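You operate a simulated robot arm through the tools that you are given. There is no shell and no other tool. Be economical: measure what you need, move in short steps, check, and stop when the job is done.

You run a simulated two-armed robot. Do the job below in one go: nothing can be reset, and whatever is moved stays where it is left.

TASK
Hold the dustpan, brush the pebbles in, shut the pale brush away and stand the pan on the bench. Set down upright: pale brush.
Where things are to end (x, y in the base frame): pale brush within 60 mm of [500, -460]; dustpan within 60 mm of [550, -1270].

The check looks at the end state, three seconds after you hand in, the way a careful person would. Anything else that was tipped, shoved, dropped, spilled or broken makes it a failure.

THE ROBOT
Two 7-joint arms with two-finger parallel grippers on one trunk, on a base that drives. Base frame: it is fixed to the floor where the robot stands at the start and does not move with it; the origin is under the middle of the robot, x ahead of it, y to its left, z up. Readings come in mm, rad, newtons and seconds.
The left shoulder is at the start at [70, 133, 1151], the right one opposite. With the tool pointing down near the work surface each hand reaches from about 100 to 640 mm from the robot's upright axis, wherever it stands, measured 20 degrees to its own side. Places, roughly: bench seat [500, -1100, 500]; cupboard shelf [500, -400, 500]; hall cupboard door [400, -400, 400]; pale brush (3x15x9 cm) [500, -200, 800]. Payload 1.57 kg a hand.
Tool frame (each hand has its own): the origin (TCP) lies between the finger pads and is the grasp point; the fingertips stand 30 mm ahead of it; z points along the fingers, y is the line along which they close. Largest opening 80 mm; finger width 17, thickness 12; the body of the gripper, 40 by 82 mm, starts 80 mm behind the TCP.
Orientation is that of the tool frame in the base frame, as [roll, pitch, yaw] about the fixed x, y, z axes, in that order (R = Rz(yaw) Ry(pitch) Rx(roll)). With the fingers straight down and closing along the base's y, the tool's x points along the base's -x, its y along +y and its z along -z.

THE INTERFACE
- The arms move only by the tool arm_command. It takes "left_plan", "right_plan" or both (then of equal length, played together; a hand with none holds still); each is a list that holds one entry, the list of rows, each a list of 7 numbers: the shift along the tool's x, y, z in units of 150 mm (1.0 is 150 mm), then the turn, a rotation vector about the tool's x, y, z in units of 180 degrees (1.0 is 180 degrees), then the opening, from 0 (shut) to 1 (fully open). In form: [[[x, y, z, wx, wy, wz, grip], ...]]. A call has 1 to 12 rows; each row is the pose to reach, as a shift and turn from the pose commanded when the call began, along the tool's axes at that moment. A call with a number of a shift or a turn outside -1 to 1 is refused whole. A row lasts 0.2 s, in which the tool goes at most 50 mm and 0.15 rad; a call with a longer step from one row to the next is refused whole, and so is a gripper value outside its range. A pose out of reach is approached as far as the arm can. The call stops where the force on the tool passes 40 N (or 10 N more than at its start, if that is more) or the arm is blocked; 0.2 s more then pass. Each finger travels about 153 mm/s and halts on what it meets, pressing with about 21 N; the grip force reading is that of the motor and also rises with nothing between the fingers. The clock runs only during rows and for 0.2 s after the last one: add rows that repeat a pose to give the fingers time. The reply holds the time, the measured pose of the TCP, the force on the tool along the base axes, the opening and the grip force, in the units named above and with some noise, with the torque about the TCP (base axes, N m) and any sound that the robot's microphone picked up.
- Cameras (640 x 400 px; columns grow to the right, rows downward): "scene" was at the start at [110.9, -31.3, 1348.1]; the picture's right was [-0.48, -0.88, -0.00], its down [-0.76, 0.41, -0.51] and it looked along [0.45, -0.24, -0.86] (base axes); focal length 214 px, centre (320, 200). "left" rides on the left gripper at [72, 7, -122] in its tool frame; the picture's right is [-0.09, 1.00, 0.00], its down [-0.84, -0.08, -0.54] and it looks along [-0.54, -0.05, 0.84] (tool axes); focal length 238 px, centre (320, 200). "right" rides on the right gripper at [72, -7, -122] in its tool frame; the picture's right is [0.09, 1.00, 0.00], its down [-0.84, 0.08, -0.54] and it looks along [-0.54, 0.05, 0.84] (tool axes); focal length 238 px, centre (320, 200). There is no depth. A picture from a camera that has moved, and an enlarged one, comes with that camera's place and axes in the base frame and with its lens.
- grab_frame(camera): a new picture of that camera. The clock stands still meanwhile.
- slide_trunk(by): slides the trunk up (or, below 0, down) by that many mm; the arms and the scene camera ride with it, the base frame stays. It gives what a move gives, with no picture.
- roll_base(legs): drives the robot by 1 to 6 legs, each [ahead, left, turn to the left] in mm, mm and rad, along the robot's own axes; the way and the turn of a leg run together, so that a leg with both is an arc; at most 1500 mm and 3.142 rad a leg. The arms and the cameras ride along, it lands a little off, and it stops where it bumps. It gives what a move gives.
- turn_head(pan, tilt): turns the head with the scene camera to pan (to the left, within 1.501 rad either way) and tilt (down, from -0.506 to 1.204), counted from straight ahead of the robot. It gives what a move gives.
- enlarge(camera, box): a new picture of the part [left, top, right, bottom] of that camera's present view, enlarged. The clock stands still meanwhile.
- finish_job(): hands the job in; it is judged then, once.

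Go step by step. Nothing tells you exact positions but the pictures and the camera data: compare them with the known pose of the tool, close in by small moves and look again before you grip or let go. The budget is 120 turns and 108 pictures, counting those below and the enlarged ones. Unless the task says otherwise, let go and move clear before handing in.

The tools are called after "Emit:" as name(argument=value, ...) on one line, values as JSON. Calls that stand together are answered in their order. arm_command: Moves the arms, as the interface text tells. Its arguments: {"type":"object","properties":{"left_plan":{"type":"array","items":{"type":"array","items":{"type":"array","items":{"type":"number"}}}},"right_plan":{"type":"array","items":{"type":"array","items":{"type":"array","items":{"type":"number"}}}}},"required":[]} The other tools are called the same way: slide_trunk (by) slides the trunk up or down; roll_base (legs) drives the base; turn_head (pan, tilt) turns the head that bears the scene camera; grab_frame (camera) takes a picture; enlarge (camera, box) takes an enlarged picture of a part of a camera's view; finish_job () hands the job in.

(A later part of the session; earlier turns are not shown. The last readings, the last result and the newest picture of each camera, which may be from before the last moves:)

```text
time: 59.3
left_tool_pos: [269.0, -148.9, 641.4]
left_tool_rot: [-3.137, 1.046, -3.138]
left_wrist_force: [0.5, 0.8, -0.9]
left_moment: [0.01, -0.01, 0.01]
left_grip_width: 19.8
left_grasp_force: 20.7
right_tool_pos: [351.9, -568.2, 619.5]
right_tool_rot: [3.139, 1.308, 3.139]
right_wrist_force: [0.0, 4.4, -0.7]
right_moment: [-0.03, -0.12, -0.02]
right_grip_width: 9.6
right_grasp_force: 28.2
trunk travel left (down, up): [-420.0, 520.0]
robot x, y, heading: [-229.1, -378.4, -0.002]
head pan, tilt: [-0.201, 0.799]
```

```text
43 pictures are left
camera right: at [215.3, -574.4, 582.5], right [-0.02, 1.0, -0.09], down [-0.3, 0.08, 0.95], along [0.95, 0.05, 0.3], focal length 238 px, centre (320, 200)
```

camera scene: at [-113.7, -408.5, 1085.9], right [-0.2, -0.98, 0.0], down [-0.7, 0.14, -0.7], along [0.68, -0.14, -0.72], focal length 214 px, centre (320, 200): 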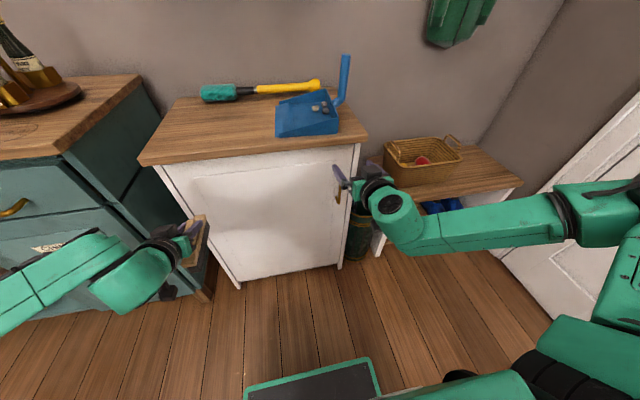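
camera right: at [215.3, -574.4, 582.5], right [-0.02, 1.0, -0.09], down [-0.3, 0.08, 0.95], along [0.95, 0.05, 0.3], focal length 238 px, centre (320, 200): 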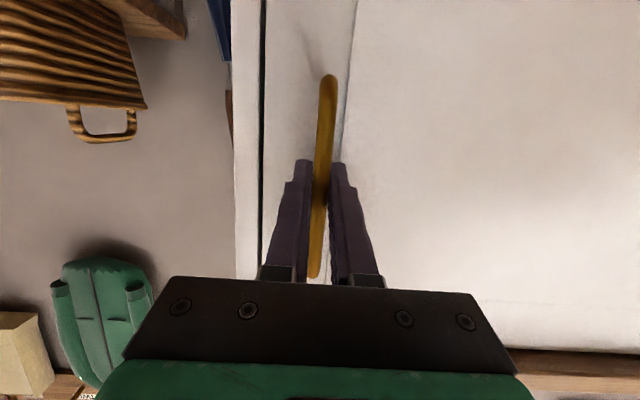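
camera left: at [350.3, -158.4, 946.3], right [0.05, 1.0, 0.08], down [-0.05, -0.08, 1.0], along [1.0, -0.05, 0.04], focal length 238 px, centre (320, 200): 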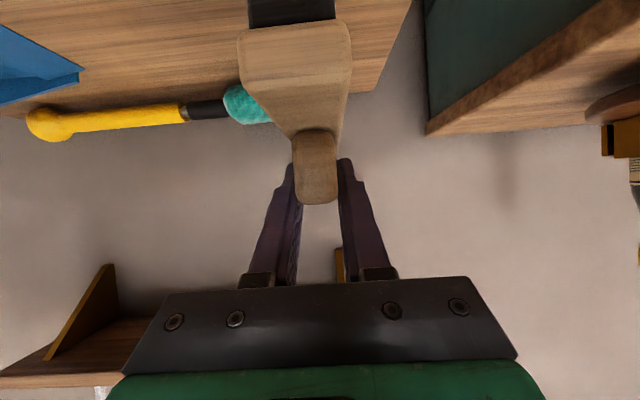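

Bar is gripped (9.6 mm). I pull the door by backing the base along a gentle arc.

Emit:
roll_base(legs=[[-40, 4, 0], [-40, 10, 0]])

Emit:
grab_frame(camera="scene")

```text
time: 60.6
left_tool_pos: [189.7, -134.8, 642.6]
left_tool_rot: [-3.136, 1.045, -3.137]
left_wrist_force: [0.7, -0.3, -1.0]
left_moment: [0.0, -0.03, -0.01]
left_grip_width: 19.5
left_grasp_force: 20.9
right_tool_pos: [270.1, -554.3, 619.8]
right_tool_rot: [-3.14, 1.308, 3.141]
right_wrist_force: [1.4, 5.4, -2.2]
right_moment: [0.1, -0.41, 0.02]
right_grip_width: 9.7
right_grasp_force: 28.6
trunk travel left (down, up): [-420.0, 520.0]
robot x, y, heading: [-308.4, -366.7, -0.001]
head pan, tilt: [-0.201, 0.799]
```

```text
42 pictures are left
camera scene: at [-176.9, -379.4, 1060.8], right [-0.2, -0.98, 0.0], down [-0.7, 0.14, -0.7], along [0.68, -0.14, -0.72], focal length 214 px, centre (320, 200)
```

scene: 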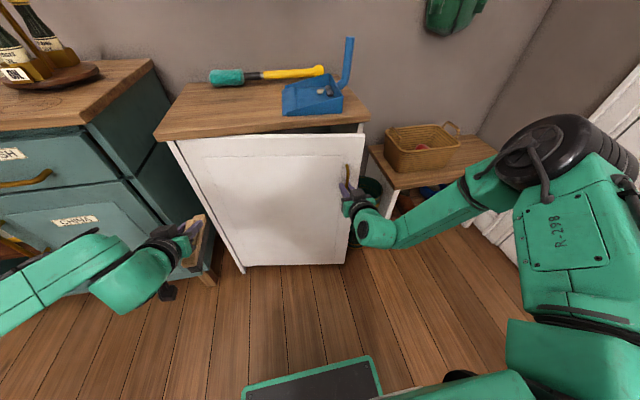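

The door swings out easily. I continue along the arc.

Emit:
roll_base(legs=[[-74, 27, 0], [-58, 31, 0]])

Emit:
grab_frame(camera="scene")

Emit:
grab_frame(camera="right")

```text
time: 62.3
left_tool_pos: [57.7, -77.1, 641.5]
left_tool_rot: [-3.137, 1.044, -3.139]
left_wrist_force: [0.7, -0.2, -1.5]
left_moment: [-0.01, 0.0, 0.0]
left_grip_width: 20.0
left_grasp_force: 21.2
right_tool_pos: [139.4, -497.2, 619.2]
right_tool_rot: [-3.139, 1.308, 3.139]
right_wrist_force: [2.5, 1.8, -3.8]
right_moment: [0.26, -0.61, -0.01]
right_grip_width: 9.9
right_grasp_force: 28.2
trunk travel left (down, up): [-420.0, 520.0]
robot x, y, heading: [-443.0, -308.1, -0.005]
head pan, tilt: [-0.201, 0.799]
```

```text
41 pictures are left
camera scene: at [-308.0, -321.9, 1060.8], right [-0.2, -0.98, 0.0], down [-0.7, 0.14, -0.7], along [0.68, -0.14, -0.72], focal length 214 px, centre (320, 200)
```

scene: 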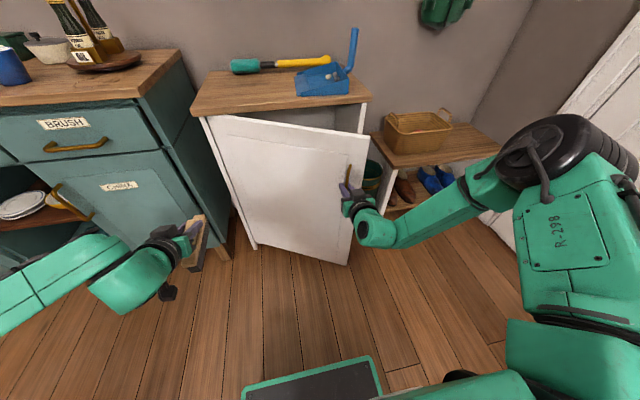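

```text
40 pictures are left
camera right: at [3.0, -503.3, 582.2], right [-0.02, 1.0, -0.09], down [-0.3, 0.08, 0.95], along [0.95, 0.05, 0.3], focal length 238 px, centre (320, 200)
```

right: 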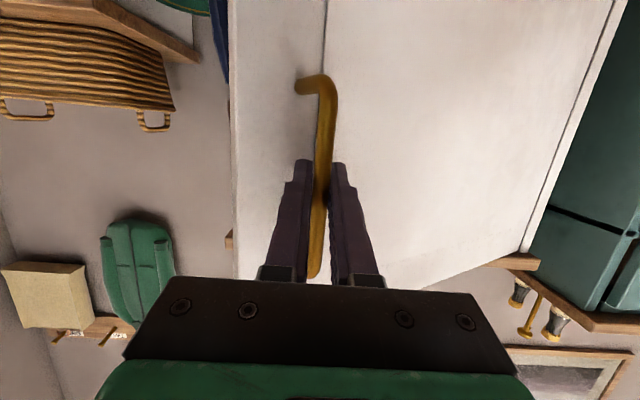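

Door is about 28° open. I swing base, hand and door together around the hinge by a further 18°.

Emit:
roll_base(legs=[[-32, 131, -0.157], [-32, 131, -0.157]])

Emit:
grab_frame(camera="scene")

```text
time: 64.5
left_tool_pos: [81.1, 23.9, 642.4]
left_tool_rot: [3.141, 1.045, 2.829]
left_wrist_force: [-0.3, -0.3, -1.3]
left_moment: [0.01, 0.01, 0.0]
left_grip_width: 19.4
left_grasp_force: 20.9
right_tool_pos: [30.3, -398.4, 619.6]
right_tool_rot: [3.136, 1.308, 2.823]
right_wrist_force: [-8.7, -7.4, -3.0]
right_moment: [0.17, -0.09, -0.09]
right_grip_width: 9.9
right_grasp_force: 28.1
trunk travel left (down, up): [-420.0, 520.0]
robot x, y, heading: [-461.9, -40.3, -0.31]
head pan, tilt: [-0.201, 0.799]
```

```text
39 pictures are left
camera scene: at [-343.1, -95.7, 1060.9], right [-0.49, -0.87, 0.0], down [-0.62, 0.35, -0.7], along [0.61, -0.34, -0.72], focal length 214 px, centre (320, 200)
```

scene: 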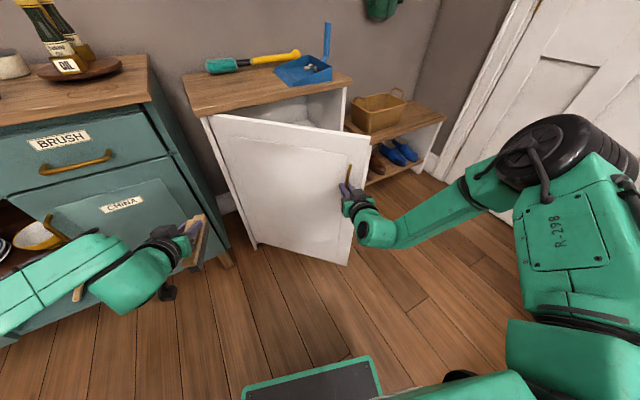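

Emit:
roll_base(legs=[[-33, 131, -0.157], [-33, 131, -0.157]])

Emit:
grab_frame(camera="scene")

```text
time: 66.2
left_tool_pos: [110.2, 74.7, 642.1]
left_tool_rot: [-3.137, 1.047, 2.678]
left_wrist_force: [-0.7, 0.5, -1.5]
left_moment: [0.04, -0.04, -0.01]
left_grip_width: 19.5
left_grasp_force: 20.0
right_tool_pos: [-7.6, -343.1, 617.9]
right_tool_rot: [-3.134, 1.31, 2.659]
right_wrist_force: [-3.4, -2.6, 3.3]
right_moment: [0.29, 0.04, -0.11]
right_grip_width: 9.9
right_grasp_force: 28.1
trunk travel left (down, up): [-420.0, 520.0]
robot x, y, heading: [-438.3, 94.2, -0.467]
head pan, tilt: [-0.201, 0.799]
stopped in leg 2: the robot was blocked; the commanded pose is now the measured one
```

```text
38 pictures are left
camera scene: at [-326.6, 22.3, 1061.0], right [-0.62, -0.78, 0.0], down [-0.56, 0.45, -0.7], along [0.55, -0.43, -0.72], focal length 214 px, centre (320, 200)
```

scene: 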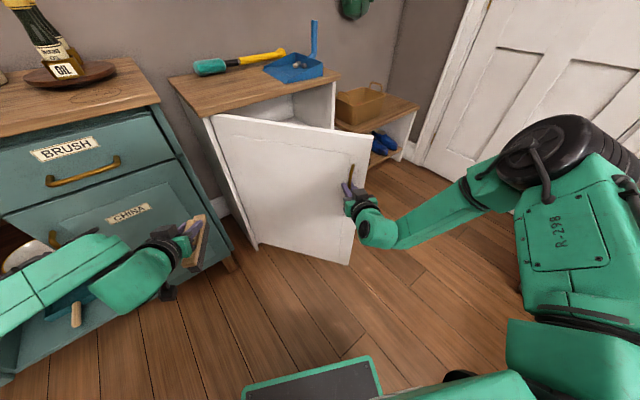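

The robot was blocked at about 55° of door opening, probably something at its left. I let go of the handle, pull the hand back, and look left.

Emit:
arm_command(right_plan=[[[0, 0, 0, 0, 0, 0, 0.3], [0, 0, 0, 0, 0, 0, 0.6], [0, 0, -0.15, 0, 0, 0, 0.6], [0, 0, -0.3, 0, 0, 0, 0.6], [0, 0, -0.45, 0, 0, 0, 0.6]]])

Emit:
turn_head(pan=1.2, tilt=0.8)

Emit:
grab_frame(camera="scene")

```text
time: 67.4
left_tool_pos: [111.4, 73.3, 642.6]
left_tool_rot: [-3.138, 1.046, 2.678]
left_wrist_force: [0.2, -0.4, -2.0]
left_moment: [0.02, -0.02, -0.04]
left_grip_width: 19.9
left_grasp_force: 20.6
right_tool_pos: [-65.0, -312.7, 635.2]
right_tool_rot: [-3.131, 1.309, 2.661]
right_wrist_force: [0.0, 0.3, 0.0]
right_moment: [0.03, 0.03, -0.02]
right_grip_width: 48.0
right_grasp_force: 0.0
trunk travel left (down, up): [-420.0, 520.0]
robot x, y, heading: [-436.3, 93.9, -0.469]
head pan, tilt: [-0.201, 0.799]
```

```text
time: 69.0
left_tool_pos: [111.4, 74.0, 641.3]
left_tool_rot: [-3.139, 1.046, 2.677]
left_wrist_force: [0.1, 0.3, -2.7]
left_moment: [-0.01, -0.04, -0.01]
left_grip_width: 19.6
left_grasp_force: 20.6
right_tool_pos: [-64.0, -311.6, 633.6]
right_tool_rot: [-3.131, 1.309, 2.661]
right_wrist_force: [0.4, 0.4, -1.0]
right_moment: [0.05, 0.01, 0.0]
right_grip_width: 48.1
right_grasp_force: 0.1
trunk travel left (down, up): [-420.0, 520.0]
robot x, y, heading: [-435.9, 94.8, -0.468]
head pan, tilt: [1.201, 0.799]
```

```text
37 pictures are left
camera scene: at [-329.0, 126.2, 1060.9], right [0.67, -0.74, 0.0], down [-0.53, -0.48, -0.7], along [0.52, 0.47, -0.72], focal length 214 px, centre (320, 200)
```

scene: 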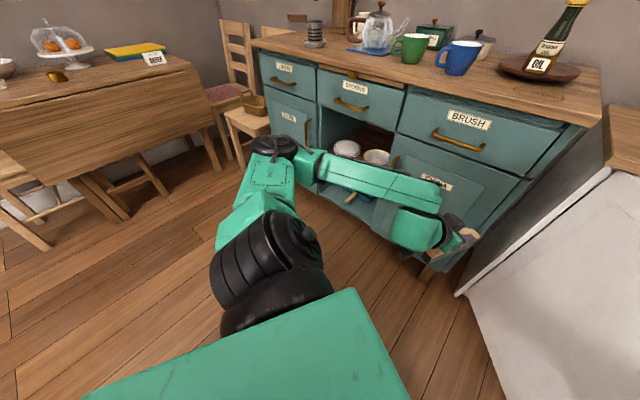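

Left elbow reached the dresser front; nothing there has moved. I edge away, raise the trunk so the hands clear the door, and drive to the cupboard's open side.

Emit:
roll_base(legs=[[-44, -134, 0]])

Emit:
slide_trunk(by=290)

Emit:
turn_head(pan=-0.4, tilt=0.8)

Emit:
grab_frame(camera="scene")

```text
time: 69.9
left_tool_pos: [96.1, 31.7, 641.7]
left_tool_rot: [-3.135, 1.044, 2.653]
left_wrist_force: [0.1, -0.2, -1.7]
left_moment: [0.02, -0.01, 0.0]
left_grip_width: 19.7
left_grasp_force: 20.5
right_tool_pos: [-89.9, -349.9, 635.3]
right_tool_rot: [-3.133, 1.305, 2.633]
right_wrist_force: [1.0, 0.0, -0.5]
right_moment: [0.0, 0.03, 0.02]
right_grip_width: 48.0
right_grasp_force: 0.1
trunk travel left (down, up): [-420.0, 520.0]
robot x, y, heading: [-447.1, 70.0, -0.491]
head pan, tilt: [1.201, 0.799]
stopped in leg 1: the robot was blocked; the commanded pose is now the measured one
```

```text
time: 72.8
left_tool_pos: [95.8, 31.8, 931.7]
left_tool_rot: [-3.137, 1.045, 2.651]
left_wrist_force: [1.2, -0.1, -1.2]
left_moment: [0.01, 0.01, 0.0]
left_grip_width: 19.9
left_grasp_force: 21.2
right_tool_pos: [-89.3, -350.5, 922.6]
right_tool_rot: [-3.13, 1.309, 2.637]
right_wrist_force: [-0.1, 0.1, -0.5]
right_moment: [0.03, 0.03, -0.04]
right_grip_width: 48.0
right_grasp_force: 0.1
trunk travel left (down, up): [-710.0, 230.0]
robot x, y, heading: [-450.4, 67.2, -0.493]
head pan, tilt: [1.201, 0.799]
```

```text
time: 74.5
left_tool_pos: [96.8, 32.8, 931.5]
left_tool_rot: [-3.136, 1.045, 2.653]
left_wrist_force: [0.2, -0.2, -1.3]
left_moment: [0.02, 0.02, 0.04]
left_grip_width: 19.7
left_grasp_force: 20.7
right_tool_pos: [-89.7, -350.1, 923.3]
right_tool_rot: [-3.13, 1.306, 2.637]
right_wrist_force: [-0.2, -0.2, -0.3]
right_moment: [-0.02, -0.01, 0.02]
right_grip_width: 48.1
right_grasp_force: 0.0
trunk travel left (down, up): [-710.0, 230.0]
robot x, y, heading: [-449.2, 66.9, -0.493]
head pan, tilt: [-0.4, 0.799]
```

```text
36 pictures are left
camera scene: at [-353.1, -20.1, 1350.9], right [-0.78, -0.63, 0.0], down [-0.45, 0.56, -0.7], along [0.44, -0.54, -0.72], focal length 214 px, centre (320, 200)
```

scene: 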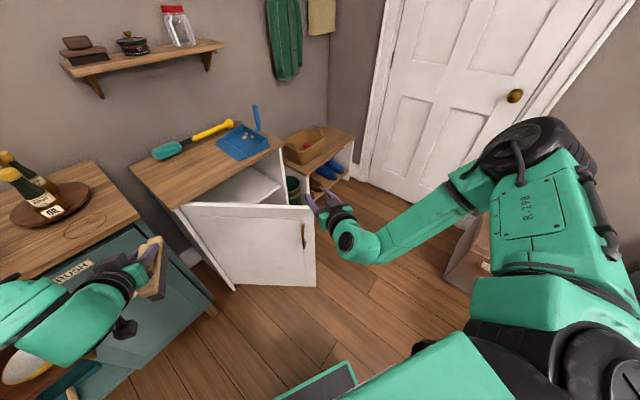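

Emit:
turn_head(pan=-1.5, tilt=0.9)

Emit:
grab_frame(camera="scene")

Emit:
turn_head(pan=1.5, tilt=1.0)

Emit:
grab_frame(camera="scene")

```text
time: 75.8
left_tool_pos: [96.7, 31.9, 932.4]
left_tool_rot: [-3.136, 1.044, 2.653]
left_wrist_force: [-0.5, 0.1, -1.4]
left_moment: [0.0, 0.0, 0.01]
left_grip_width: 19.5
left_grasp_force: 20.4
right_tool_pos: [-88.8, -348.8, 924.1]
right_tool_rot: [-3.132, 1.308, 2.636]
right_wrist_force: [0.0, 0.9, 0.6]
right_moment: [-0.02, 0.0, -0.02]
right_grip_width: 47.8
right_grasp_force: 0.0
trunk travel left (down, up): [-710.0, 230.0]
robot x, y, heading: [-447.9, 66.6, -0.488]
head pan, tilt: [-1.499, 0.901]
```

```text
35 pictures are left
camera scene: at [-434.6, -26.2, 1343.0], right [-0.91, 0.41, 0.0], down [0.32, 0.72, -0.62], along [-0.25, -0.57, -0.78], focal length 214 px, centre (320, 200)
```

scene: 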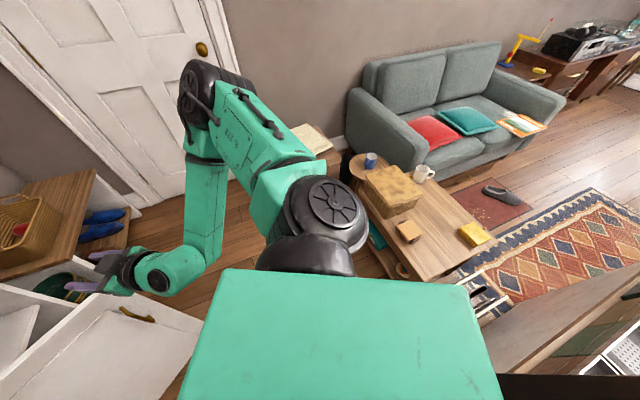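

```text
time: 78.4
left_tool_pos: [96.1, 32.6, 931.5]
left_tool_rot: [-3.136, 1.045, 2.653]
left_wrist_force: [0.5, 0.1, -1.7]
left_moment: [0.0, 0.01, -0.01]
left_grip_width: 19.6
left_grasp_force: 20.5
right_tool_pos: [-89.4, -349.8, 924.6]
right_tool_rot: [-3.13, 1.307, 2.637]
right_wrist_force: [0.0, 1.2, 0.8]
right_moment: [-0.03, -0.01, 0.02]
right_grip_width: 48.0
right_grasp_force: 0.0
trunk travel left (down, up): [-710.0, 230.0]
robot x, y, heading: [-449.6, 64.9, -0.492]
head pan, tilt: [1.499, 1.0]
```

```text
34 pictures are left
camera scene: at [-366.4, 101.6, 1335.8], right [0.84, -0.54, 0.0], down [-0.45, -0.71, -0.54], along [0.29, 0.46, -0.84], focal length 214 px, centre (320, 200)
```

scene: 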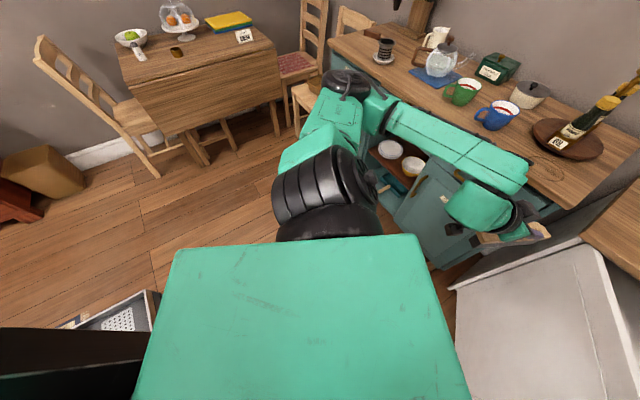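

A cabinet is close behind the robot, so I move right and slightly forward instead, along the front of the cupboard with the hands above the door.

Emit:
roll_base(legs=[[83, -92, 0], [359, -523, 0], [0, 0, 0.49]])

Emit:
turn_head(pan=0.3, tilt=0.8)

Emit:
grab_frame(camera="scene")

```text
time: 84.2
left_tool_pos: [149.8, -440.2, 932.7]
left_tool_rot: [-3.136, 1.046, -3.118]
left_wrist_force: [-0.1, 0.0, -1.0]
left_moment: [-0.01, -0.02, 0.02]
left_grip_width: 19.2
left_grasp_force: 21.2
right_tool_pos: [175.1, -862.5, 924.5]
right_tool_rot: [-3.133, 1.308, -3.132]
right_wrist_force: [0.6, -0.5, 0.4]
right_moment: [-0.01, 0.01, -0.01]
right_grip_width: 48.1
right_grasp_force: 0.0
trunk travel left (down, up): [-710.0, 230.0]
robot x, y, heading: [-339.6, -676.5, 0.02]
head pan, tilt: [1.499, 1.0]
```

```text
time: 85.7
left_tool_pos: [149.3, -440.2, 931.7]
left_tool_rot: [-3.135, 1.044, -3.117]
left_wrist_force: [-0.4, 0.3, -0.9]
left_moment: [-0.03, 0.0, 0.01]
left_grip_width: 19.6
left_grasp_force: 20.6
right_tool_pos: [173.9, -863.1, 925.2]
right_tool_rot: [-3.131, 1.308, -3.133]
right_wrist_force: [-0.5, -0.1, 0.1]
right_moment: [0.0, -0.01, -0.02]
right_grip_width: 48.0
right_grasp_force: 0.1
trunk travel left (down, up): [-710.0, 230.0]
robot x, y, heading: [-343.2, -678.4, 0.02]
head pan, tilt: [0.3, 0.799]
```

```text
33 pictures are left
camera scene: at [-214.4, -651.5, 1350.9], right [0.32, -0.95, 0.0], down [-0.68, -0.23, -0.7], along [0.66, 0.22, -0.72], focal length 214 px, centre (320, 200)
```

scene: 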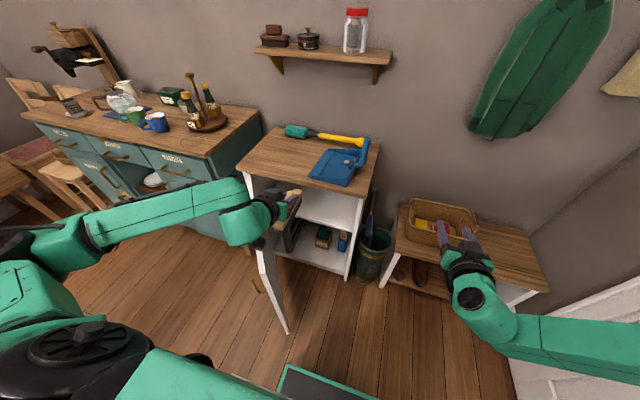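

The cupboard interior is visible and clear at the upper shelf, but the left elbow will need the door wider open. I turn the empty right hand downward and lower it, to push the door from inside.

Emit:
arm_command(right_plan=[[[0, 0, 0, 0, 0.0463, 0, 0.3], [0, 0, 0, 0, 0.0926, 0, 0], [0, 0, 0, 0, 0.1389, 0, 0], [0, 0, 0, 0, 0.1852, 0, 0], [0, 0, 0, 0, 0.2315, 0, 0], [0, 0, 0, 0, 0.2778, 0, 0], [0, 0, 0, 0, 0.3241, 0, 0], [0, 0, 0, 0, 0.3704, 0, 0], [0, 0, 0, 0, 0.4167, 0, 0]]])

Emit:
slide_trunk(by=-60)

Emit:
arm_command(right_plan=[[[0, 0, 0.2, 0, 0, 0, 0], [0, 0, 0.4, 0, 0, 0, 0], [0, 0, 0.6, 0, 0, 0, 0], [0, 0, 0.8, 0, 0, 0, 0], [0, 0, 0.96, 0, 0, 0, 0]]])

```text
time: 87.7
left_tool_pos: [150.3, -439.1, 931.3]
left_tool_rot: [-3.134, 1.044, -3.115]
left_wrist_force: [0.7, -1.3, -0.8]
left_moment: [0.01, 0.03, -0.02]
left_grip_width: 19.6
left_grasp_force: 20.9
right_tool_pos: [176.0, -862.6, 924.6]
right_tool_rot: [-3.14, -0.005, 3.141]
right_wrist_force: [0.1, 0.0, -0.7]
right_moment: [-0.01, 0.02, 0.01]
right_grip_width: 0.2
right_grasp_force: 20.8
trunk travel left (down, up): [-710.0, 230.0]
robot x, y, heading: [-341.4, -674.9, 0.021]
head pan, tilt: [0.3, 0.799]
```

```text
time: 88.7
left_tool_pos: [148.4, -439.0, 872.5]
left_tool_rot: [-3.135, 1.046, -3.117]
left_wrist_force: [0.2, -1.0, 0.0]
left_moment: [0.02, -0.01, -0.02]
left_grip_width: 19.8
left_grasp_force: 21.5
right_tool_pos: [174.3, -864.2, 864.6]
right_tool_rot: [-3.14, -0.003, 3.141]
right_wrist_force: [-0.7, 0.3, -0.2]
right_moment: [0.01, 0.02, -0.02]
right_grip_width: 0.0
right_grasp_force: 20.7
trunk travel left (down, up): [-650.0, 290.0]
robot x, y, heading: [-347.8, -679.4, 0.023]
head pan, tilt: [0.3, 0.799]
```

```text
time: 89.8
left_tool_pos: [149.7, -439.7, 873.0]
left_tool_rot: [-3.137, 1.045, -3.119]
left_wrist_force: [0.9, 0.1, -1.2]
left_moment: [0.02, -0.01, 0.0]
left_grip_width: 19.6
left_grasp_force: 21.2
right_tool_pos: [145.8, -882.0, 748.2]
right_tool_rot: [-3.14, 0.0, 3.141]
right_wrist_force: [0.2, 0.3, 0.0]
right_moment: [0.01, 0.01, -0.02]
right_grip_width: 0.0
right_grasp_force: 21.3
right hand out of reach, approached as far as the arm can: row 3, 4, 5
trunk travel left (down, up): [-650.0, 290.0]
robot x, y, heading: [-343.2, -677.0, 0.02]
head pan, tilt: [0.3, 0.799]
```

Emit:
roll_base(legs=[[-78, 405, -0.02]])

Emit:
turn_head(pan=-0.2, tilt=0.8)

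Emit:
grab_frame(camera="scene")

```text
time: 92.4
left_tool_pos: [66.8, -41.9, 872.4]
left_tool_rot: [-3.135, 1.045, -3.131]
left_wrist_force: [-0.8, -0.8, -1.3]
left_moment: [0.0, -0.02, -0.04]
left_grip_width: 19.6
left_grasp_force: 20.9
right_tool_pos: [58.4, -484.5, 747.7]
right_tool_rot: [-3.14, -0.003, 3.125]
right_wrist_force: [0.0, -0.1, 0.3]
right_moment: [-0.03, 0.03, 0.01]
right_grip_width: 0.0
right_grasp_force: 20.6
trunk travel left (down, up): [-650.0, 290.0]
robot x, y, heading: [-427.9, -274.1, 0.005]
head pan, tilt: [0.3, 0.799]
```

```text
time: 93.3
left_tool_pos: [67.3, -41.8, 872.4]
left_tool_rot: [-3.136, 1.046, -3.131]
left_wrist_force: [-0.4, 0.2, -1.3]
left_moment: [-0.01, -0.01, -0.01]
left_grip_width: 19.8
left_grasp_force: 21.3
right_tool_pos: [57.6, -484.6, 747.3]
right_tool_rot: [-3.14, -0.001, 3.126]
right_wrist_force: [-0.3, -0.9, 0.5]
right_moment: [0.0, 0.01, -0.02]
right_grip_width: 0.0
right_grasp_force: 20.8
trunk travel left (down, up): [-650.0, 290.0]
robot x, y, heading: [-428.3, -274.3, 0.003]
head pan, tilt: [-0.201, 0.799]
```

```text
32 pictures are left
camera scene: at [-296.0, -288.8, 1290.9], right [-0.19, -0.98, 0.0], down [-0.7, 0.14, -0.7], along [0.68, -0.13, -0.72], focal length 214 px, centre (320, 200)
```

scene: 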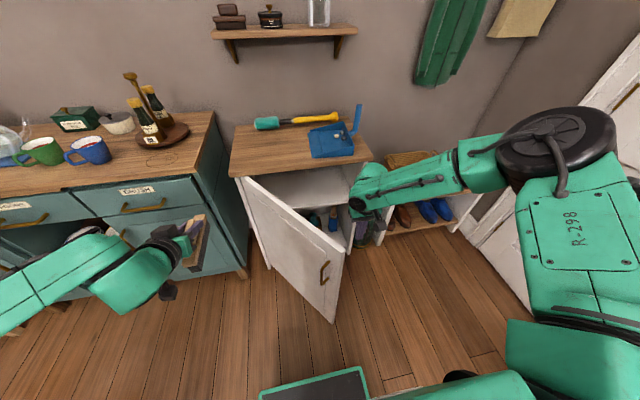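

Right hand is now inside the door. I push it open by driving left.

Emit:
roll_base(legs=[[0, 130, 0], [-10, 100, 0], [-10, 90, 0]])

Emit:
grab_frame(camera="scene")

```text
time: 95.8
left_tool_pos: [53.7, 204.6, 872.1]
left_tool_rot: [-3.13, 1.046, -3.114]
left_wrist_force: [-0.2, 0.1, -1.7]
left_moment: [-0.05, -0.02, -0.04]
left_grip_width: 19.8
left_grasp_force: 20.9
right_tool_pos: [50.8, -239.7, 747.0]
right_tool_rot: [-3.138, -0.001, 3.138]
right_wrist_force: [0.2, -0.2, 0.3]
right_moment: [-0.01, 0.03, 0.03]
right_grip_width: 0.2
right_grasp_force: 20.9
trunk travel left (down, up): [-650.0, 290.0]
robot x, y, heading: [-439.3, -34.1, 0.014]
head pan, tilt: [-0.201, 0.799]
stopped in leg 3: the robot was blocked; the commanded pose is now the measured one
```

```text
31 pictures are left
camera scene: at [-306.4, -47.5, 1290.9], right [-0.18, -0.98, 0.0], down [-0.71, 0.13, -0.7], along [0.69, -0.13, -0.72], focal length 214 px, centre (320, 200)
```

scene: 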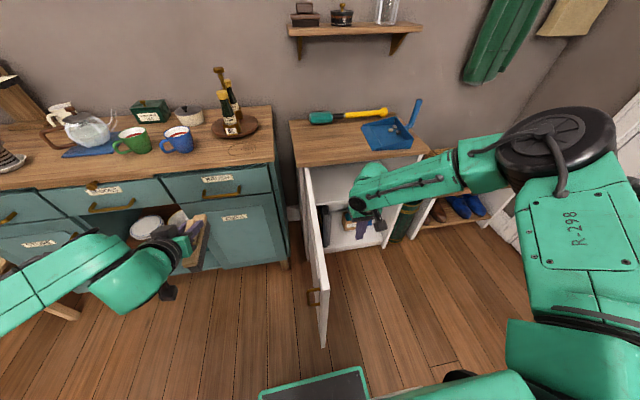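

Emit:
arm_command(right_plan=[[[0, 0.12, 0, 0, 0, 0, 0], [0, 0.24, 0, 0, 0, 0, 0], [0, 0.36, 0, 0, 0, 0, 0], [0, 0.48, 0, 0, 0, 0, 0], [0, 0.58, 0, 0, 0, 0, 0], [0, 0.3, 0, 0, 0, 0, 0], [0, 0, 0, 0, 0, 0, 0]]])

Emit:
grab_frame(camera="scene")

```text
time: 97.4
left_tool_pos: [54.5, 202.3, 872.6]
left_tool_rot: [-3.136, 1.045, -3.117]
left_wrist_force: [0.2, -0.5, -2.2]
left_moment: [0.01, -0.03, -0.02]
left_grip_width: 19.8
left_grasp_force: 21.0
right_tool_pos: [51.2, -239.1, 746.8]
right_tool_rot: [-3.14, -0.002, 3.138]
right_wrist_force: [-0.3, 0.3, -1.1]
right_moment: [0.02, 0.03, 0.04]
right_grip_width: 0.0
right_grasp_force: 21.1
right hand out of reach, approached as far as the arm can: row 1, 2, 3, 4, 5, 6
trunk travel left (down, up): [-650.0, 290.0]
robot x, y, heading: [-437.6, -38.6, 0.019]
head pan, tilt: [-0.201, 0.799]
```

```text
30 pictures are left
camera scene: at [-306.0, -48.6, 1290.9], right [-0.18, -0.98, 0.0], down [-0.71, 0.13, -0.7], along [0.69, -0.12, -0.72], focal length 214 px, centre (320, 200)
```

scene: 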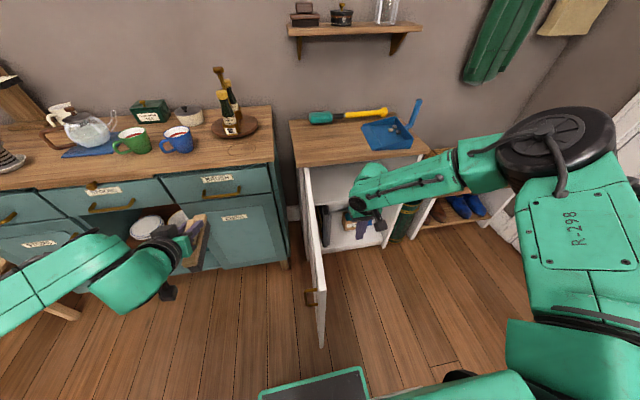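

The door now stands about 90° open. I raise the right hand out of the way and drive round to bring the brush in front of the cupboard.

Emit:
arm_command(right_plan=[[[0, -0.1, -0.2, 0, 0, 0, 0], [0, -0.2, -0.4, 0, 0, 0, 0], [0, -0.3, -0.65, 0, 0, 0, 0], [0, -0.3, -0.85, 0, 0, 0, 0], [0, -0.3, -1.0, 0, 0, 0, 0]]])

Emit:
arm_command(right_plan=[[[0.15, 0, -0.15, 0, 0, 0, 0], [0.3, 0, -0.3, 0, 0, 0, 0], [0.45, 0, -0.45, 0, 0, 0, 0], [0.6, 0, -0.6, 0, 0, 0, 0], [0.75, 0, -0.75, 0, 0, 0, 0]]])

Emit:
roll_base(legs=[[10, -100, -0.01], [130, -563, -0.005]])

Emit:
turn_head(pan=0.5, tilt=0.7)

Emit:
grab_frame(camera="scene")

```text
time: 98.6
left_tool_pos: [54.1, 203.3, 872.3]
left_tool_rot: [-3.133, 1.045, -3.115]
left_wrist_force: [-0.6, -0.5, -1.1]
left_moment: [-0.02, -0.01, 0.0]
left_grip_width: 19.6
left_grasp_force: 20.7
right_tool_pos: [50.4, -283.4, 899.9]
right_tool_rot: [-3.138, -0.002, 3.137]
right_wrist_force: [0.2, -0.1, 0.5]
right_moment: [0.01, -0.02, 0.04]
right_grip_width: 0.0
right_grasp_force: 20.7
trunk travel left (down, up): [-650.0, 290.0]
robot x, y, heading: [-436.3, -38.6, 0.024]
head pan, tilt: [-0.201, 0.799]
```

```text
time: 99.8
left_tool_pos: [53.2, 204.0, 872.7]
left_tool_rot: [-3.132, 1.047, -3.117]
left_wrist_force: [-0.3, -0.6, -1.5]
left_moment: [0.01, -0.03, 0.03]
left_grip_width: 19.8
left_grasp_force: 21.3
right_tool_pos: [-62.7, -284.0, 1011.1]
right_tool_rot: [-3.137, -0.001, 3.138]
right_wrist_force: [0.0, 0.2, 0.4]
right_moment: [0.04, -0.03, 0.03]
right_grip_width: 0.0
right_grasp_force: 20.4
trunk travel left (down, up): [-650.0, 290.0]
robot x, y, heading: [-436.4, -35.4, 0.024]
head pan, tilt: [-0.201, 0.799]
```

```text
time: 103.8
left_tool_pos: [205.8, -466.3, 872.4]
left_tool_rot: [-3.132, 1.044, -3.13]
left_wrist_force: [-0.4, 0.0, -2.1]
left_moment: [0.02, -0.02, 0.0]
left_grip_width: 19.7
left_grasp_force: 21.2
right_tool_pos: [84.9, -951.9, 1010.1]
right_tool_rot: [-3.138, -0.001, 3.127]
right_wrist_force: [0.7, 0.1, 0.7]
right_moment: [0.02, -0.02, -0.02]
right_grip_width: 0.2
right_grasp_force: 20.8
trunk travel left (down, up): [-650.0, 290.0]
robot x, y, heading: [-289.4, -699.2, 0.007]
head pan, tilt: [-0.201, 0.799]
```

```text
time: 104.9
left_tool_pos: [206.1, -466.9, 872.3]
left_tool_rot: [-3.134, 1.046, -3.128]
left_wrist_force: [0.4, 0.4, -1.4]
left_moment: [-0.02, -0.02, 0.0]
left_grip_width: 19.6
left_grasp_force: 20.7
right_tool_pos: [85.5, -952.7, 1010.2]
right_tool_rot: [-3.138, -0.003, 3.125]
right_wrist_force: [0.1, -0.2, 0.6]
right_moment: [0.0, 0.0, -0.01]
right_grip_width: 0.0
right_grasp_force: 21.0
trunk travel left (down, up): [-650.0, 290.0]
robot x, y, heading: [-289.2, -699.3, 0.008]
head pan, tilt: [0.499, 0.7]
```

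```text
29 pictures are left
camera scene: at [-162.2, -657.6, 1299.1], right [0.48, -0.87, 0.0], down [-0.56, -0.31, -0.76], along [0.67, 0.37, -0.64], focal length 214 px, centre (320, 200)
```

scene: 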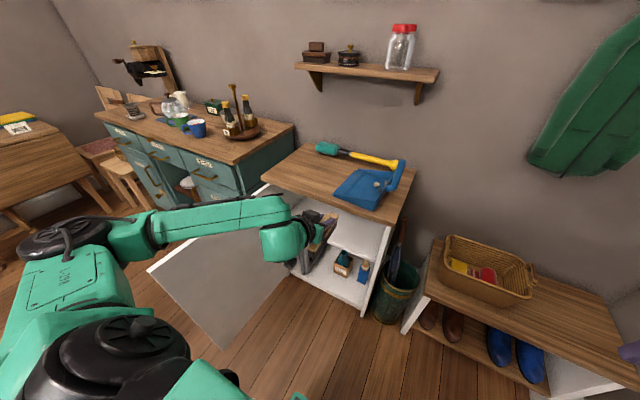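

Emit:
slide_trunk(by=-262)

Emit:
grab_frame(camera="scene")

Emit:
grab_frame(camera="left")

```text
time: 107.6
left_tool_pos: [205.2, -467.8, 609.8]
left_tool_rot: [-3.134, 1.046, -3.127]
left_wrist_force: [-0.2, -0.9, -0.8]
left_moment: [0.0, -0.05, -0.03]
left_grip_width: 19.9
left_grasp_force: 21.0
right_tool_pos: [84.3, -952.0, 748.6]
right_tool_rot: [-3.14, -0.001, 3.127]
right_wrist_force: [0.5, -0.5, 0.3]
right_moment: [-0.01, 0.01, 0.0]
right_grip_width: 0.0
right_grasp_force: 20.6
trunk travel left (down, up): [-388.0, 552.0]
robot x, y, heading: [-292.2, -699.0, 0.006]
head pan, tilt: [0.499, 0.7]
```

```text
28 pictures are left
camera scene: at [-162.4, -657.5, 1037.2], right [0.49, -0.87, 0.0], down [-0.56, -0.31, -0.76], along [0.67, 0.37, -0.64], focal length 214 px, centre (320, 200)
```

scene: 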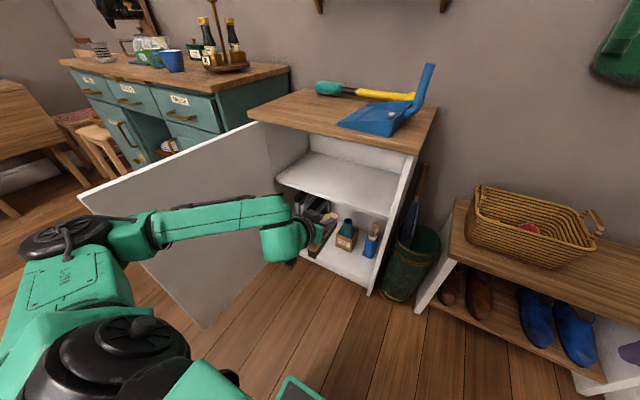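

```text
27 pictures are left
camera left: at [64.5, -461.8, 609.3], right [0.04, 1.0, 0.08], down [-0.05, -0.07, 1.0], along [1.0, -0.04, 0.05], focal length 238 px, centre (320, 200)
```

left: 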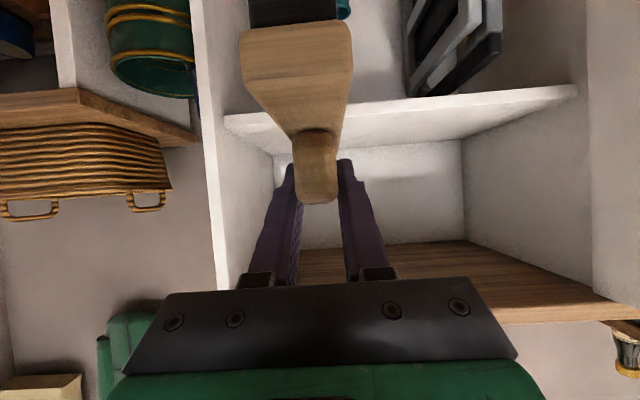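

Shelf surface is near z 497 and clear. I raise the right hand a bit, then drive straight in with the brush about 30 mm above the shelf.

Emit:
arm_command(right_plan=[[[0.1, 0, -0.2, 0, 0, 0, 0], [0.2, 0, -0.4, 0, 0, 0, 0]]])

Emit:
roll_base(legs=[[150, 3, 0], [100, 4, 0]])

Emit:
grab_frame(camera="left")

Emit:
grab_frame(camera="scene")

```text
time: 108.2
left_tool_pos: [205.6, -466.4, 611.9]
left_tool_rot: [-3.133, 1.045, -3.125]
left_wrist_force: [0.5, -0.1, -1.0]
left_moment: [0.02, 0.03, -0.01]
left_grip_width: 20.1
left_grasp_force: 21.0
right_tool_pos: [55.7, -950.4, 809.0]
right_tool_rot: [-3.138, -0.003, 3.126]
right_wrist_force: [-0.2, 0.0, 0.1]
right_moment: [0.01, -0.03, 0.0]
right_grip_width: 0.1
right_grasp_force: 20.7
trunk travel left (down, up): [-388.0, 552.0]
robot x, y, heading: [-286.1, -699.8, 0.009]
head pan, tilt: [0.499, 0.7]
```

```text
time: 110.3
left_tool_pos: [459.6, -458.2, 609.8]
left_tool_rot: [-3.134, 1.046, -3.131]
left_wrist_force: [0.2, -0.3, -2.5]
left_moment: [0.02, 0.0, 0.0]
left_grip_width: 19.5
left_grasp_force: 20.8
right_tool_pos: [308.8, -942.0, 808.8]
right_tool_rot: [-3.139, -0.002, 3.126]
right_wrist_force: [0.2, 0.7, -0.2]
right_moment: [0.0, 0.02, 0.02]
right_grip_width: 0.0
right_grasp_force: 20.9
trunk travel left (down, up): [-388.0, 552.0]
robot x, y, heading: [-36.5, -691.5, 0.008]
head pan, tilt: [0.499, 0.7]
```

```text
26 pictures are left
camera left: at [318.5, -453.2, 608.8], right [0.04, 1.0, 0.08], down [-0.05, -0.07, 1.0], along [1.0, -0.04, 0.04], focal length 238 px, centre (320, 200)
```

left: 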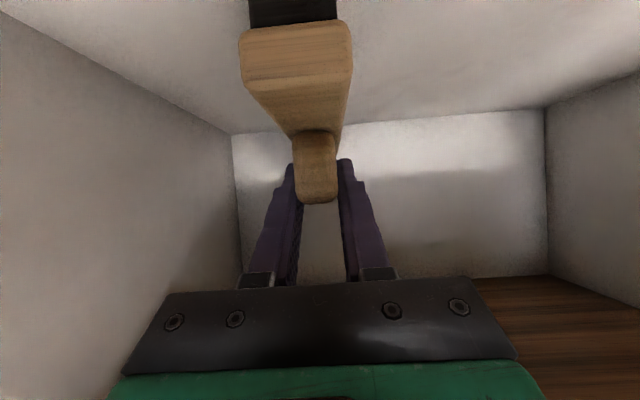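

```text
25 pictures are left
camera scene: at [91.8, -648.6, 1037.0], right [0.48, -0.87, 0.0], down [-0.56, -0.31, -0.76], along [0.67, 0.37, -0.65], focal length 214 px, centre (320, 200)
```

scene: 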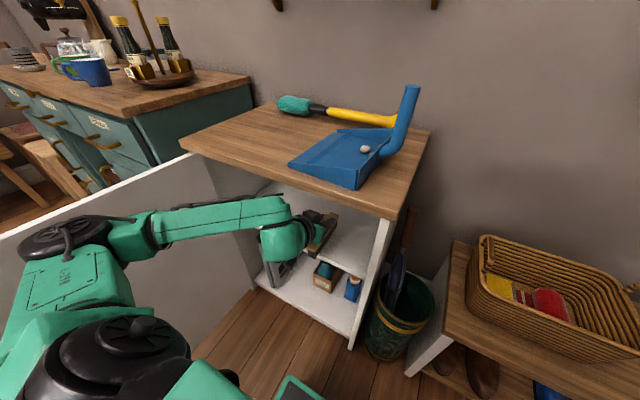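

Emit:
roll_base(legs=[[42, 0, 0]])

Emit:
slide_trunk(by=-24)

```text
time: 111.4
left_tool_pos: [497.7, -460.9, 606.8]
left_tool_rot: [-3.129, 1.036, -3.131]
left_wrist_force: [-0.4, 0.2, -1.5]
left_moment: [0.0, 0.01, 0.0]
left_grip_width: 19.8
left_grasp_force: 21.1
right_tool_pos: [350.3, -941.1, 810.6]
right_tool_rot: [-3.138, 0.001, 3.128]
right_wrist_force: [-0.6, 0.1, 1.2]
right_moment: [0.0, -0.04, -0.04]
right_grip_width: 0.1
right_grasp_force: 21.3
trunk travel left (down, up): [-388.0, 552.0]
robot x, y, heading: [8.5, -695.3, 0.007]
head pan, tilt: [0.499, 0.7]
stopped in leg 1: the robot was blocked; the commanded pose is now the measured one
```

```text
time: 112.1
left_tool_pos: [499.9, -461.0, 586.2]
left_tool_rot: [-3.134, 1.046, -3.135]
left_wrist_force: [4.8, -0.7, 11.3]
left_moment: [0.05, -0.47, 0.06]
left_grip_width: 20.1
left_grasp_force: 21.3
right_tool_pos: [351.8, -941.9, 785.7]
right_tool_rot: [-3.137, 0.002, 3.125]
right_wrist_force: [-0.2, 0.4, 0.2]
right_moment: [-0.02, 0.03, 0.04]
right_grip_width: 0.0
right_grasp_force: 21.2
trunk travel left (down, up): [-364.0, 576.0]
robot x, y, heading: [6.5, -690.1, 0.006]
head pan, tilt: [0.499, 0.7]
```

Brush is touching the shelf (11 N upward). I check it before letting go.

Emit:
grab_frame(camera="left")

Emit:
enlarge(camera="scene", box=[220, 120, 480, 400])

```text
24 pictures are left
camera left: at [358.6, -454.4, 585.0], right [0.05, 1.0, 0.08], down [-0.05, -0.07, 1.0], along [1.0, -0.05, 0.05], focal length 238 px, centre (320, 200)
```

left: 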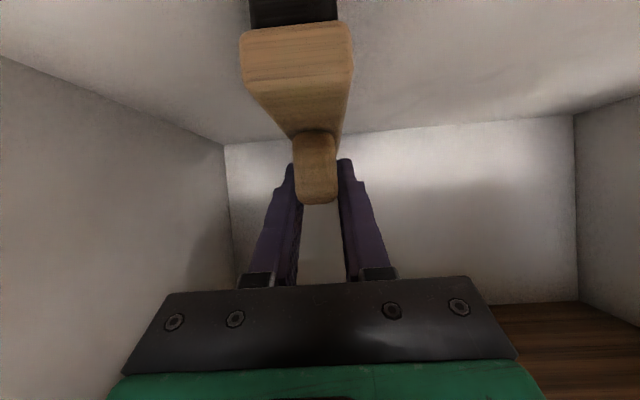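

```text
1.43 times, centred on (350, 260) of scene
camera zoom: at [133.0, -648.8, 1013.5], right [0.49, -0.87, 0.0], down [-0.56, -0.31, -0.77], along [0.67, 0.37, -0.64], focal length 306 px, centre (277, 114)
```

zoom: 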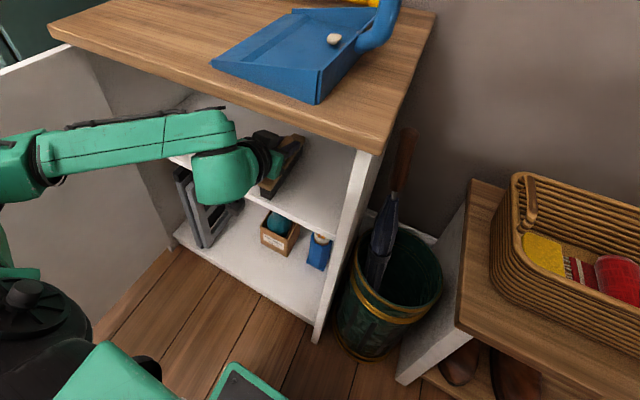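

Emit:
arm_command(left_plan=[[[0.012, 0, 0.007, 0, 0, 0, 0], [0.012, 0, 0.007, 0, 0, 0, 0], [0.012, 0, 0.007, 0, 0, 0, 0.15], [0.012, 0, 0.007, 0, 0, 0, 0.3], [0.012, 0, 0.007, 0, 0, 0, 0.5], [0.012, 0, 0.007, 0, 0, 0, 0.6], [0.012, 0, 0.007, 0, 0, 0, 0.6]]])

Emit:
grab_frame(camera="left")

```text
time: 113.7
left_tool_pos: [499.1, -460.7, 580.0]
left_tool_rot: [-3.131, 1.033, -3.13]
left_wrist_force: [0.1, -0.6, 0.7]
left_moment: [0.0, 0.01, -0.02]
left_grip_width: 47.8
left_grasp_force: 0.0
right_tool_pos: [352.6, -941.1, 784.6]
right_tool_rot: [-3.138, -0.001, 3.126]
right_wrist_force: [-0.7, 0.9, 0.3]
right_moment: [0.01, 0.0, -0.02]
right_grip_width: 0.1
right_grasp_force: 21.4
trunk travel left (down, up): [-364.0, 576.0]
robot x, y, heading: [8.3, -689.1, 0.01]
head pan, tilt: [0.499, 0.7]
```

```text
22 pictures are left
camera left: at [357.2, -453.7, 580.2], right [0.05, 1.0, 0.07], down [-0.04, -0.07, 1.0], along [1.0, -0.05, 0.04], focal length 238 px, centre (320, 200)
```

left: 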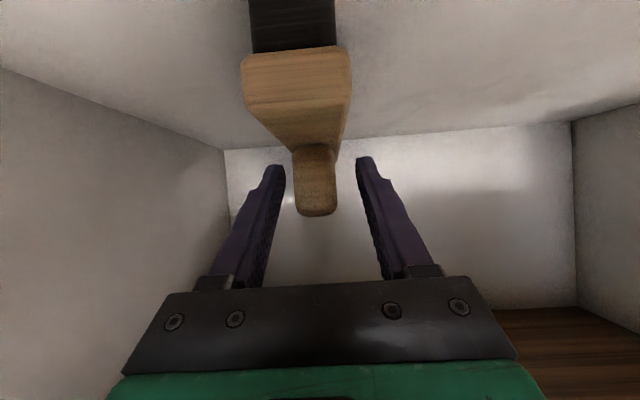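

Brush stands freely on the shelf. I back the hand out.

Emit:
arm_command(left_plan=[[[0, 0, -0.1, 0, 0, 0, 0.65], [0, 0, -0.25, 0, 0, 0, 0.65], [0, 0, -0.4, 0, 0, 0, 0.65], [0, 0, -0.5, 0, 0, 0, 0.65]]])

Emit:
roll_base(legs=[[-150, 0, 0], [-140, 0, 0]])

Emit:
turn_head(pan=0.35, tilt=0.7)

Emit:
grab_frame(camera="scene")

```text
time: 114.7
left_tool_pos: [444.8, -458.8, 613.2]
left_tool_rot: [-3.135, 1.039, -3.134]
left_wrist_force: [1.2, 0.3, 0.1]
left_moment: [0.0, 0.0, -0.03]
left_grip_width: 52.0
left_grasp_force: 0.1
left hand out of reach, approached as far as the arm can: row 4
right_tool_pos: [352.9, -940.2, 783.6]
right_tool_rot: [-3.139, -0.002, 3.13]
right_wrist_force: [-0.6, 0.3, -0.4]
right_moment: [-0.03, -0.04, 0.0]
right_grip_width: 0.1
right_grasp_force: 21.0
trunk travel left (down, up): [-364.0, 576.0]
robot x, y, heading: [8.7, -690.5, 0.008]
head pan, tilt: [0.499, 0.7]
```

```text
time: 117.0
left_tool_pos: [158.2, -461.4, 612.6]
left_tool_rot: [-3.134, 1.036, -3.139]
left_wrist_force: [0.5, -0.7, 0.4]
left_moment: [0.01, 0.0, -0.03]
left_grip_width: 52.1
left_grasp_force: 0.0
right_tool_pos: [62.4, -945.8, 785.0]
right_tool_rot: [-3.138, 0.001, 3.123]
right_wrist_force: [0.0, -0.4, 0.4]
right_moment: [-0.02, -0.05, 0.03]
right_grip_width: 0.0
right_grasp_force: 21.3
trunk travel left (down, up): [-364.0, 576.0]
robot x, y, heading: [-276.5, -695.8, 0.005]
head pan, tilt: [0.499, 0.7]
```

```text
time: 117.7
left_tool_pos: [158.3, -462.6, 611.5]
left_tool_rot: [-3.134, 1.036, -3.137]
left_wrist_force: [0.6, -0.5, 0.0]
left_moment: [0.01, -0.01, -0.05]
left_grip_width: 51.9
left_grasp_force: 0.1
right_tool_pos: [63.9, -943.8, 785.4]
right_tool_rot: [-3.139, -0.003, 3.124]
right_wrist_force: [0.8, -0.5, 0.2]
right_moment: [0.05, -0.02, 0.0]
right_grip_width: 0.1
right_grasp_force: 21.0
trunk travel left (down, up): [-364.0, 576.0]
robot x, y, heading: [-281.8, -692.4, 0.006]
head pan, tilt: [0.351, 0.7]
```

```text
21 pictures are left
camera scene: at [-148.0, -662.1, 1013.2], right [0.35, -0.94, 0.0], down [-0.6, -0.23, -0.76], along [0.72, 0.27, -0.64], focal length 214 px, centre (320, 200)
```

scene: 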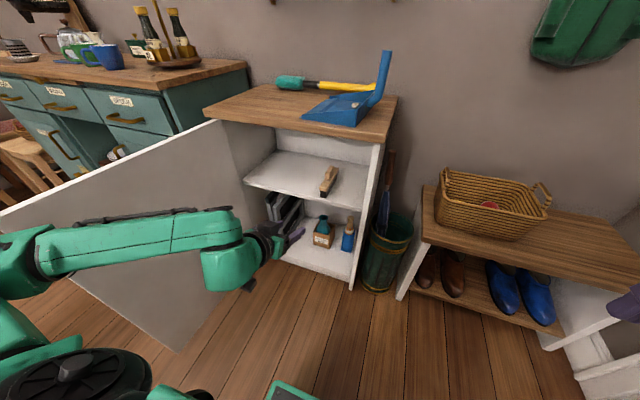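

Brush stands upright on the shelf near (510,-450). Now to close the door: I lift the hands over it and move the left hand to its outer side.

Emit:
arm_command(left_plan=[[[0, 0, 0, 0, 0, 0, 0.5], [0, 0, 0, 0, 0, 0, 0], [0, 0, 0, 0, 0, 0, 0], [0, 0, 0, 0, 0, 0, 0], [0, 0, 0, 0, 0, 0, 0]]], right_plan=[[[0, 0, -0.15, 0, 0, 0, 0], [0, 0, -0.3, 0, 0, 0, 0], [0, 0, -0.45, 0, 0, 0, 0], [0, 0, -0.6, 0, 0, 0, 0], [0, 0, -0.7, 0, 0, 0, 0]]])

Emit:
slide_trunk(by=240)

Emit:
roll_base(legs=[[-155, 0, 0], [0, 490, 0]])

Emit:
turn_head(pan=0.1, tilt=0.9)

Emit:
grab_frame(camera="scene")

```text
time: 118.9
left_tool_pos: [159.1, -462.1, 612.5]
left_tool_rot: [-3.133, 1.036, -3.136]
left_wrist_force: [0.1, 0.1, -0.7]
left_moment: [0.0, -0.01, 0.01]
left_grip_width: 0.1
left_grasp_force: 21.0
right_tool_pos: [62.6, -944.7, 889.8]
right_tool_rot: [-3.139, -0.002, 3.124]
right_wrist_force: [-0.3, 0.2, 0.6]
right_moment: [-0.01, 0.01, 0.02]
right_grip_width: 0.0
right_grasp_force: 21.0
trunk travel left (down, up): [-364.0, 576.0]
robot x, y, heading: [-278.7, -692.7, 0.004]
head pan, tilt: [0.351, 0.7]
```

```text
time: 121.4
left_tool_pos: [158.2, -462.1, 851.5]
left_tool_rot: [-3.135, 1.037, -3.138]
left_wrist_force: [0.1, -0.3, -0.3]
left_moment: [-0.02, 0.02, 0.0]
left_grip_width: 0.1
left_grasp_force: 20.4
right_tool_pos: [63.5, -944.4, 1129.3]
right_tool_rot: [-3.138, -0.001, 3.125]
right_wrist_force: [0.0, 0.5, -0.1]
right_moment: [0.0, 0.0, 0.01]
right_grip_width: 0.1
right_grasp_force: 20.9
trunk travel left (down, up): [-604.0, 336.0]
robot x, y, heading: [-281.1, -692.1, 0.004]
head pan, tilt: [0.351, 0.7]
```

```text
time: 125.2
left_tool_pos: [0.4, 17.7, 853.3]
left_tool_rot: [-3.135, 1.037, -3.134]
left_wrist_force: [-0.1, 0.4, -0.7]
left_moment: [-0.03, -0.01, 0.01]
left_grip_width: 0.2
left_grasp_force: 20.7
right_tool_pos: [-94.3, -463.0, 1131.1]
right_tool_rot: [-3.138, -0.002, 3.126]
right_wrist_force: [0.5, 0.5, -0.8]
right_moment: [0.02, -0.01, -0.02]
right_grip_width: 0.1
right_grasp_force: 21.7
trunk travel left (down, up): [-604.0, 336.0]
robot x, y, heading: [-439.5, -210.3, 0.009]
head pan, tilt: [0.351, 0.7]
```

```text
time: 126.0
left_tool_pos: [0.3, 19.0, 853.2]
left_tool_rot: [-3.135, 1.037, -3.134]
left_wrist_force: [0.0, 0.6, 0.5]
left_moment: [0.01, 0.01, 0.0]
left_grip_width: 0.1
left_grasp_force: 20.7
right_tool_pos: [-93.6, -463.6, 1129.8]
right_tool_rot: [-3.139, -0.003, 3.126]
right_wrist_force: [0.6, 0.4, -0.9]
right_moment: [-0.01, 0.01, 0.0]
right_grip_width: 0.2
right_grasp_force: 20.8
trunk travel left (down, up): [-604.0, 336.0]
robot x, y, heading: [-436.7, -209.9, 0.005]
head pan, tilt: [0.099, 0.901]
```

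```text
20 pictures are left
camera scene: at [-310.9, -203.3, 1237.1], right [0.11, -0.99, 0.0], down [-0.78, -0.08, -0.62], along [0.62, 0.07, -0.78], focal length 214 px, centre (320, 200)
```

scene: 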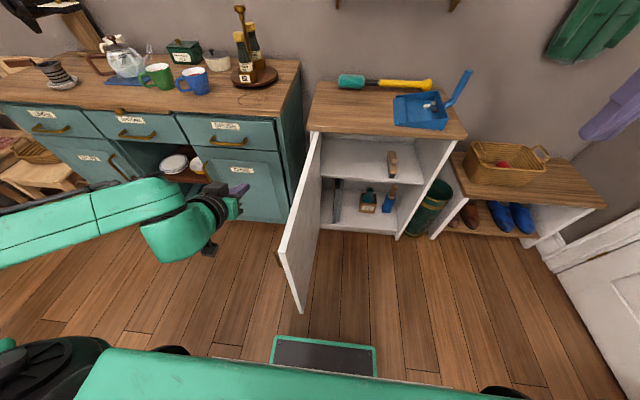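

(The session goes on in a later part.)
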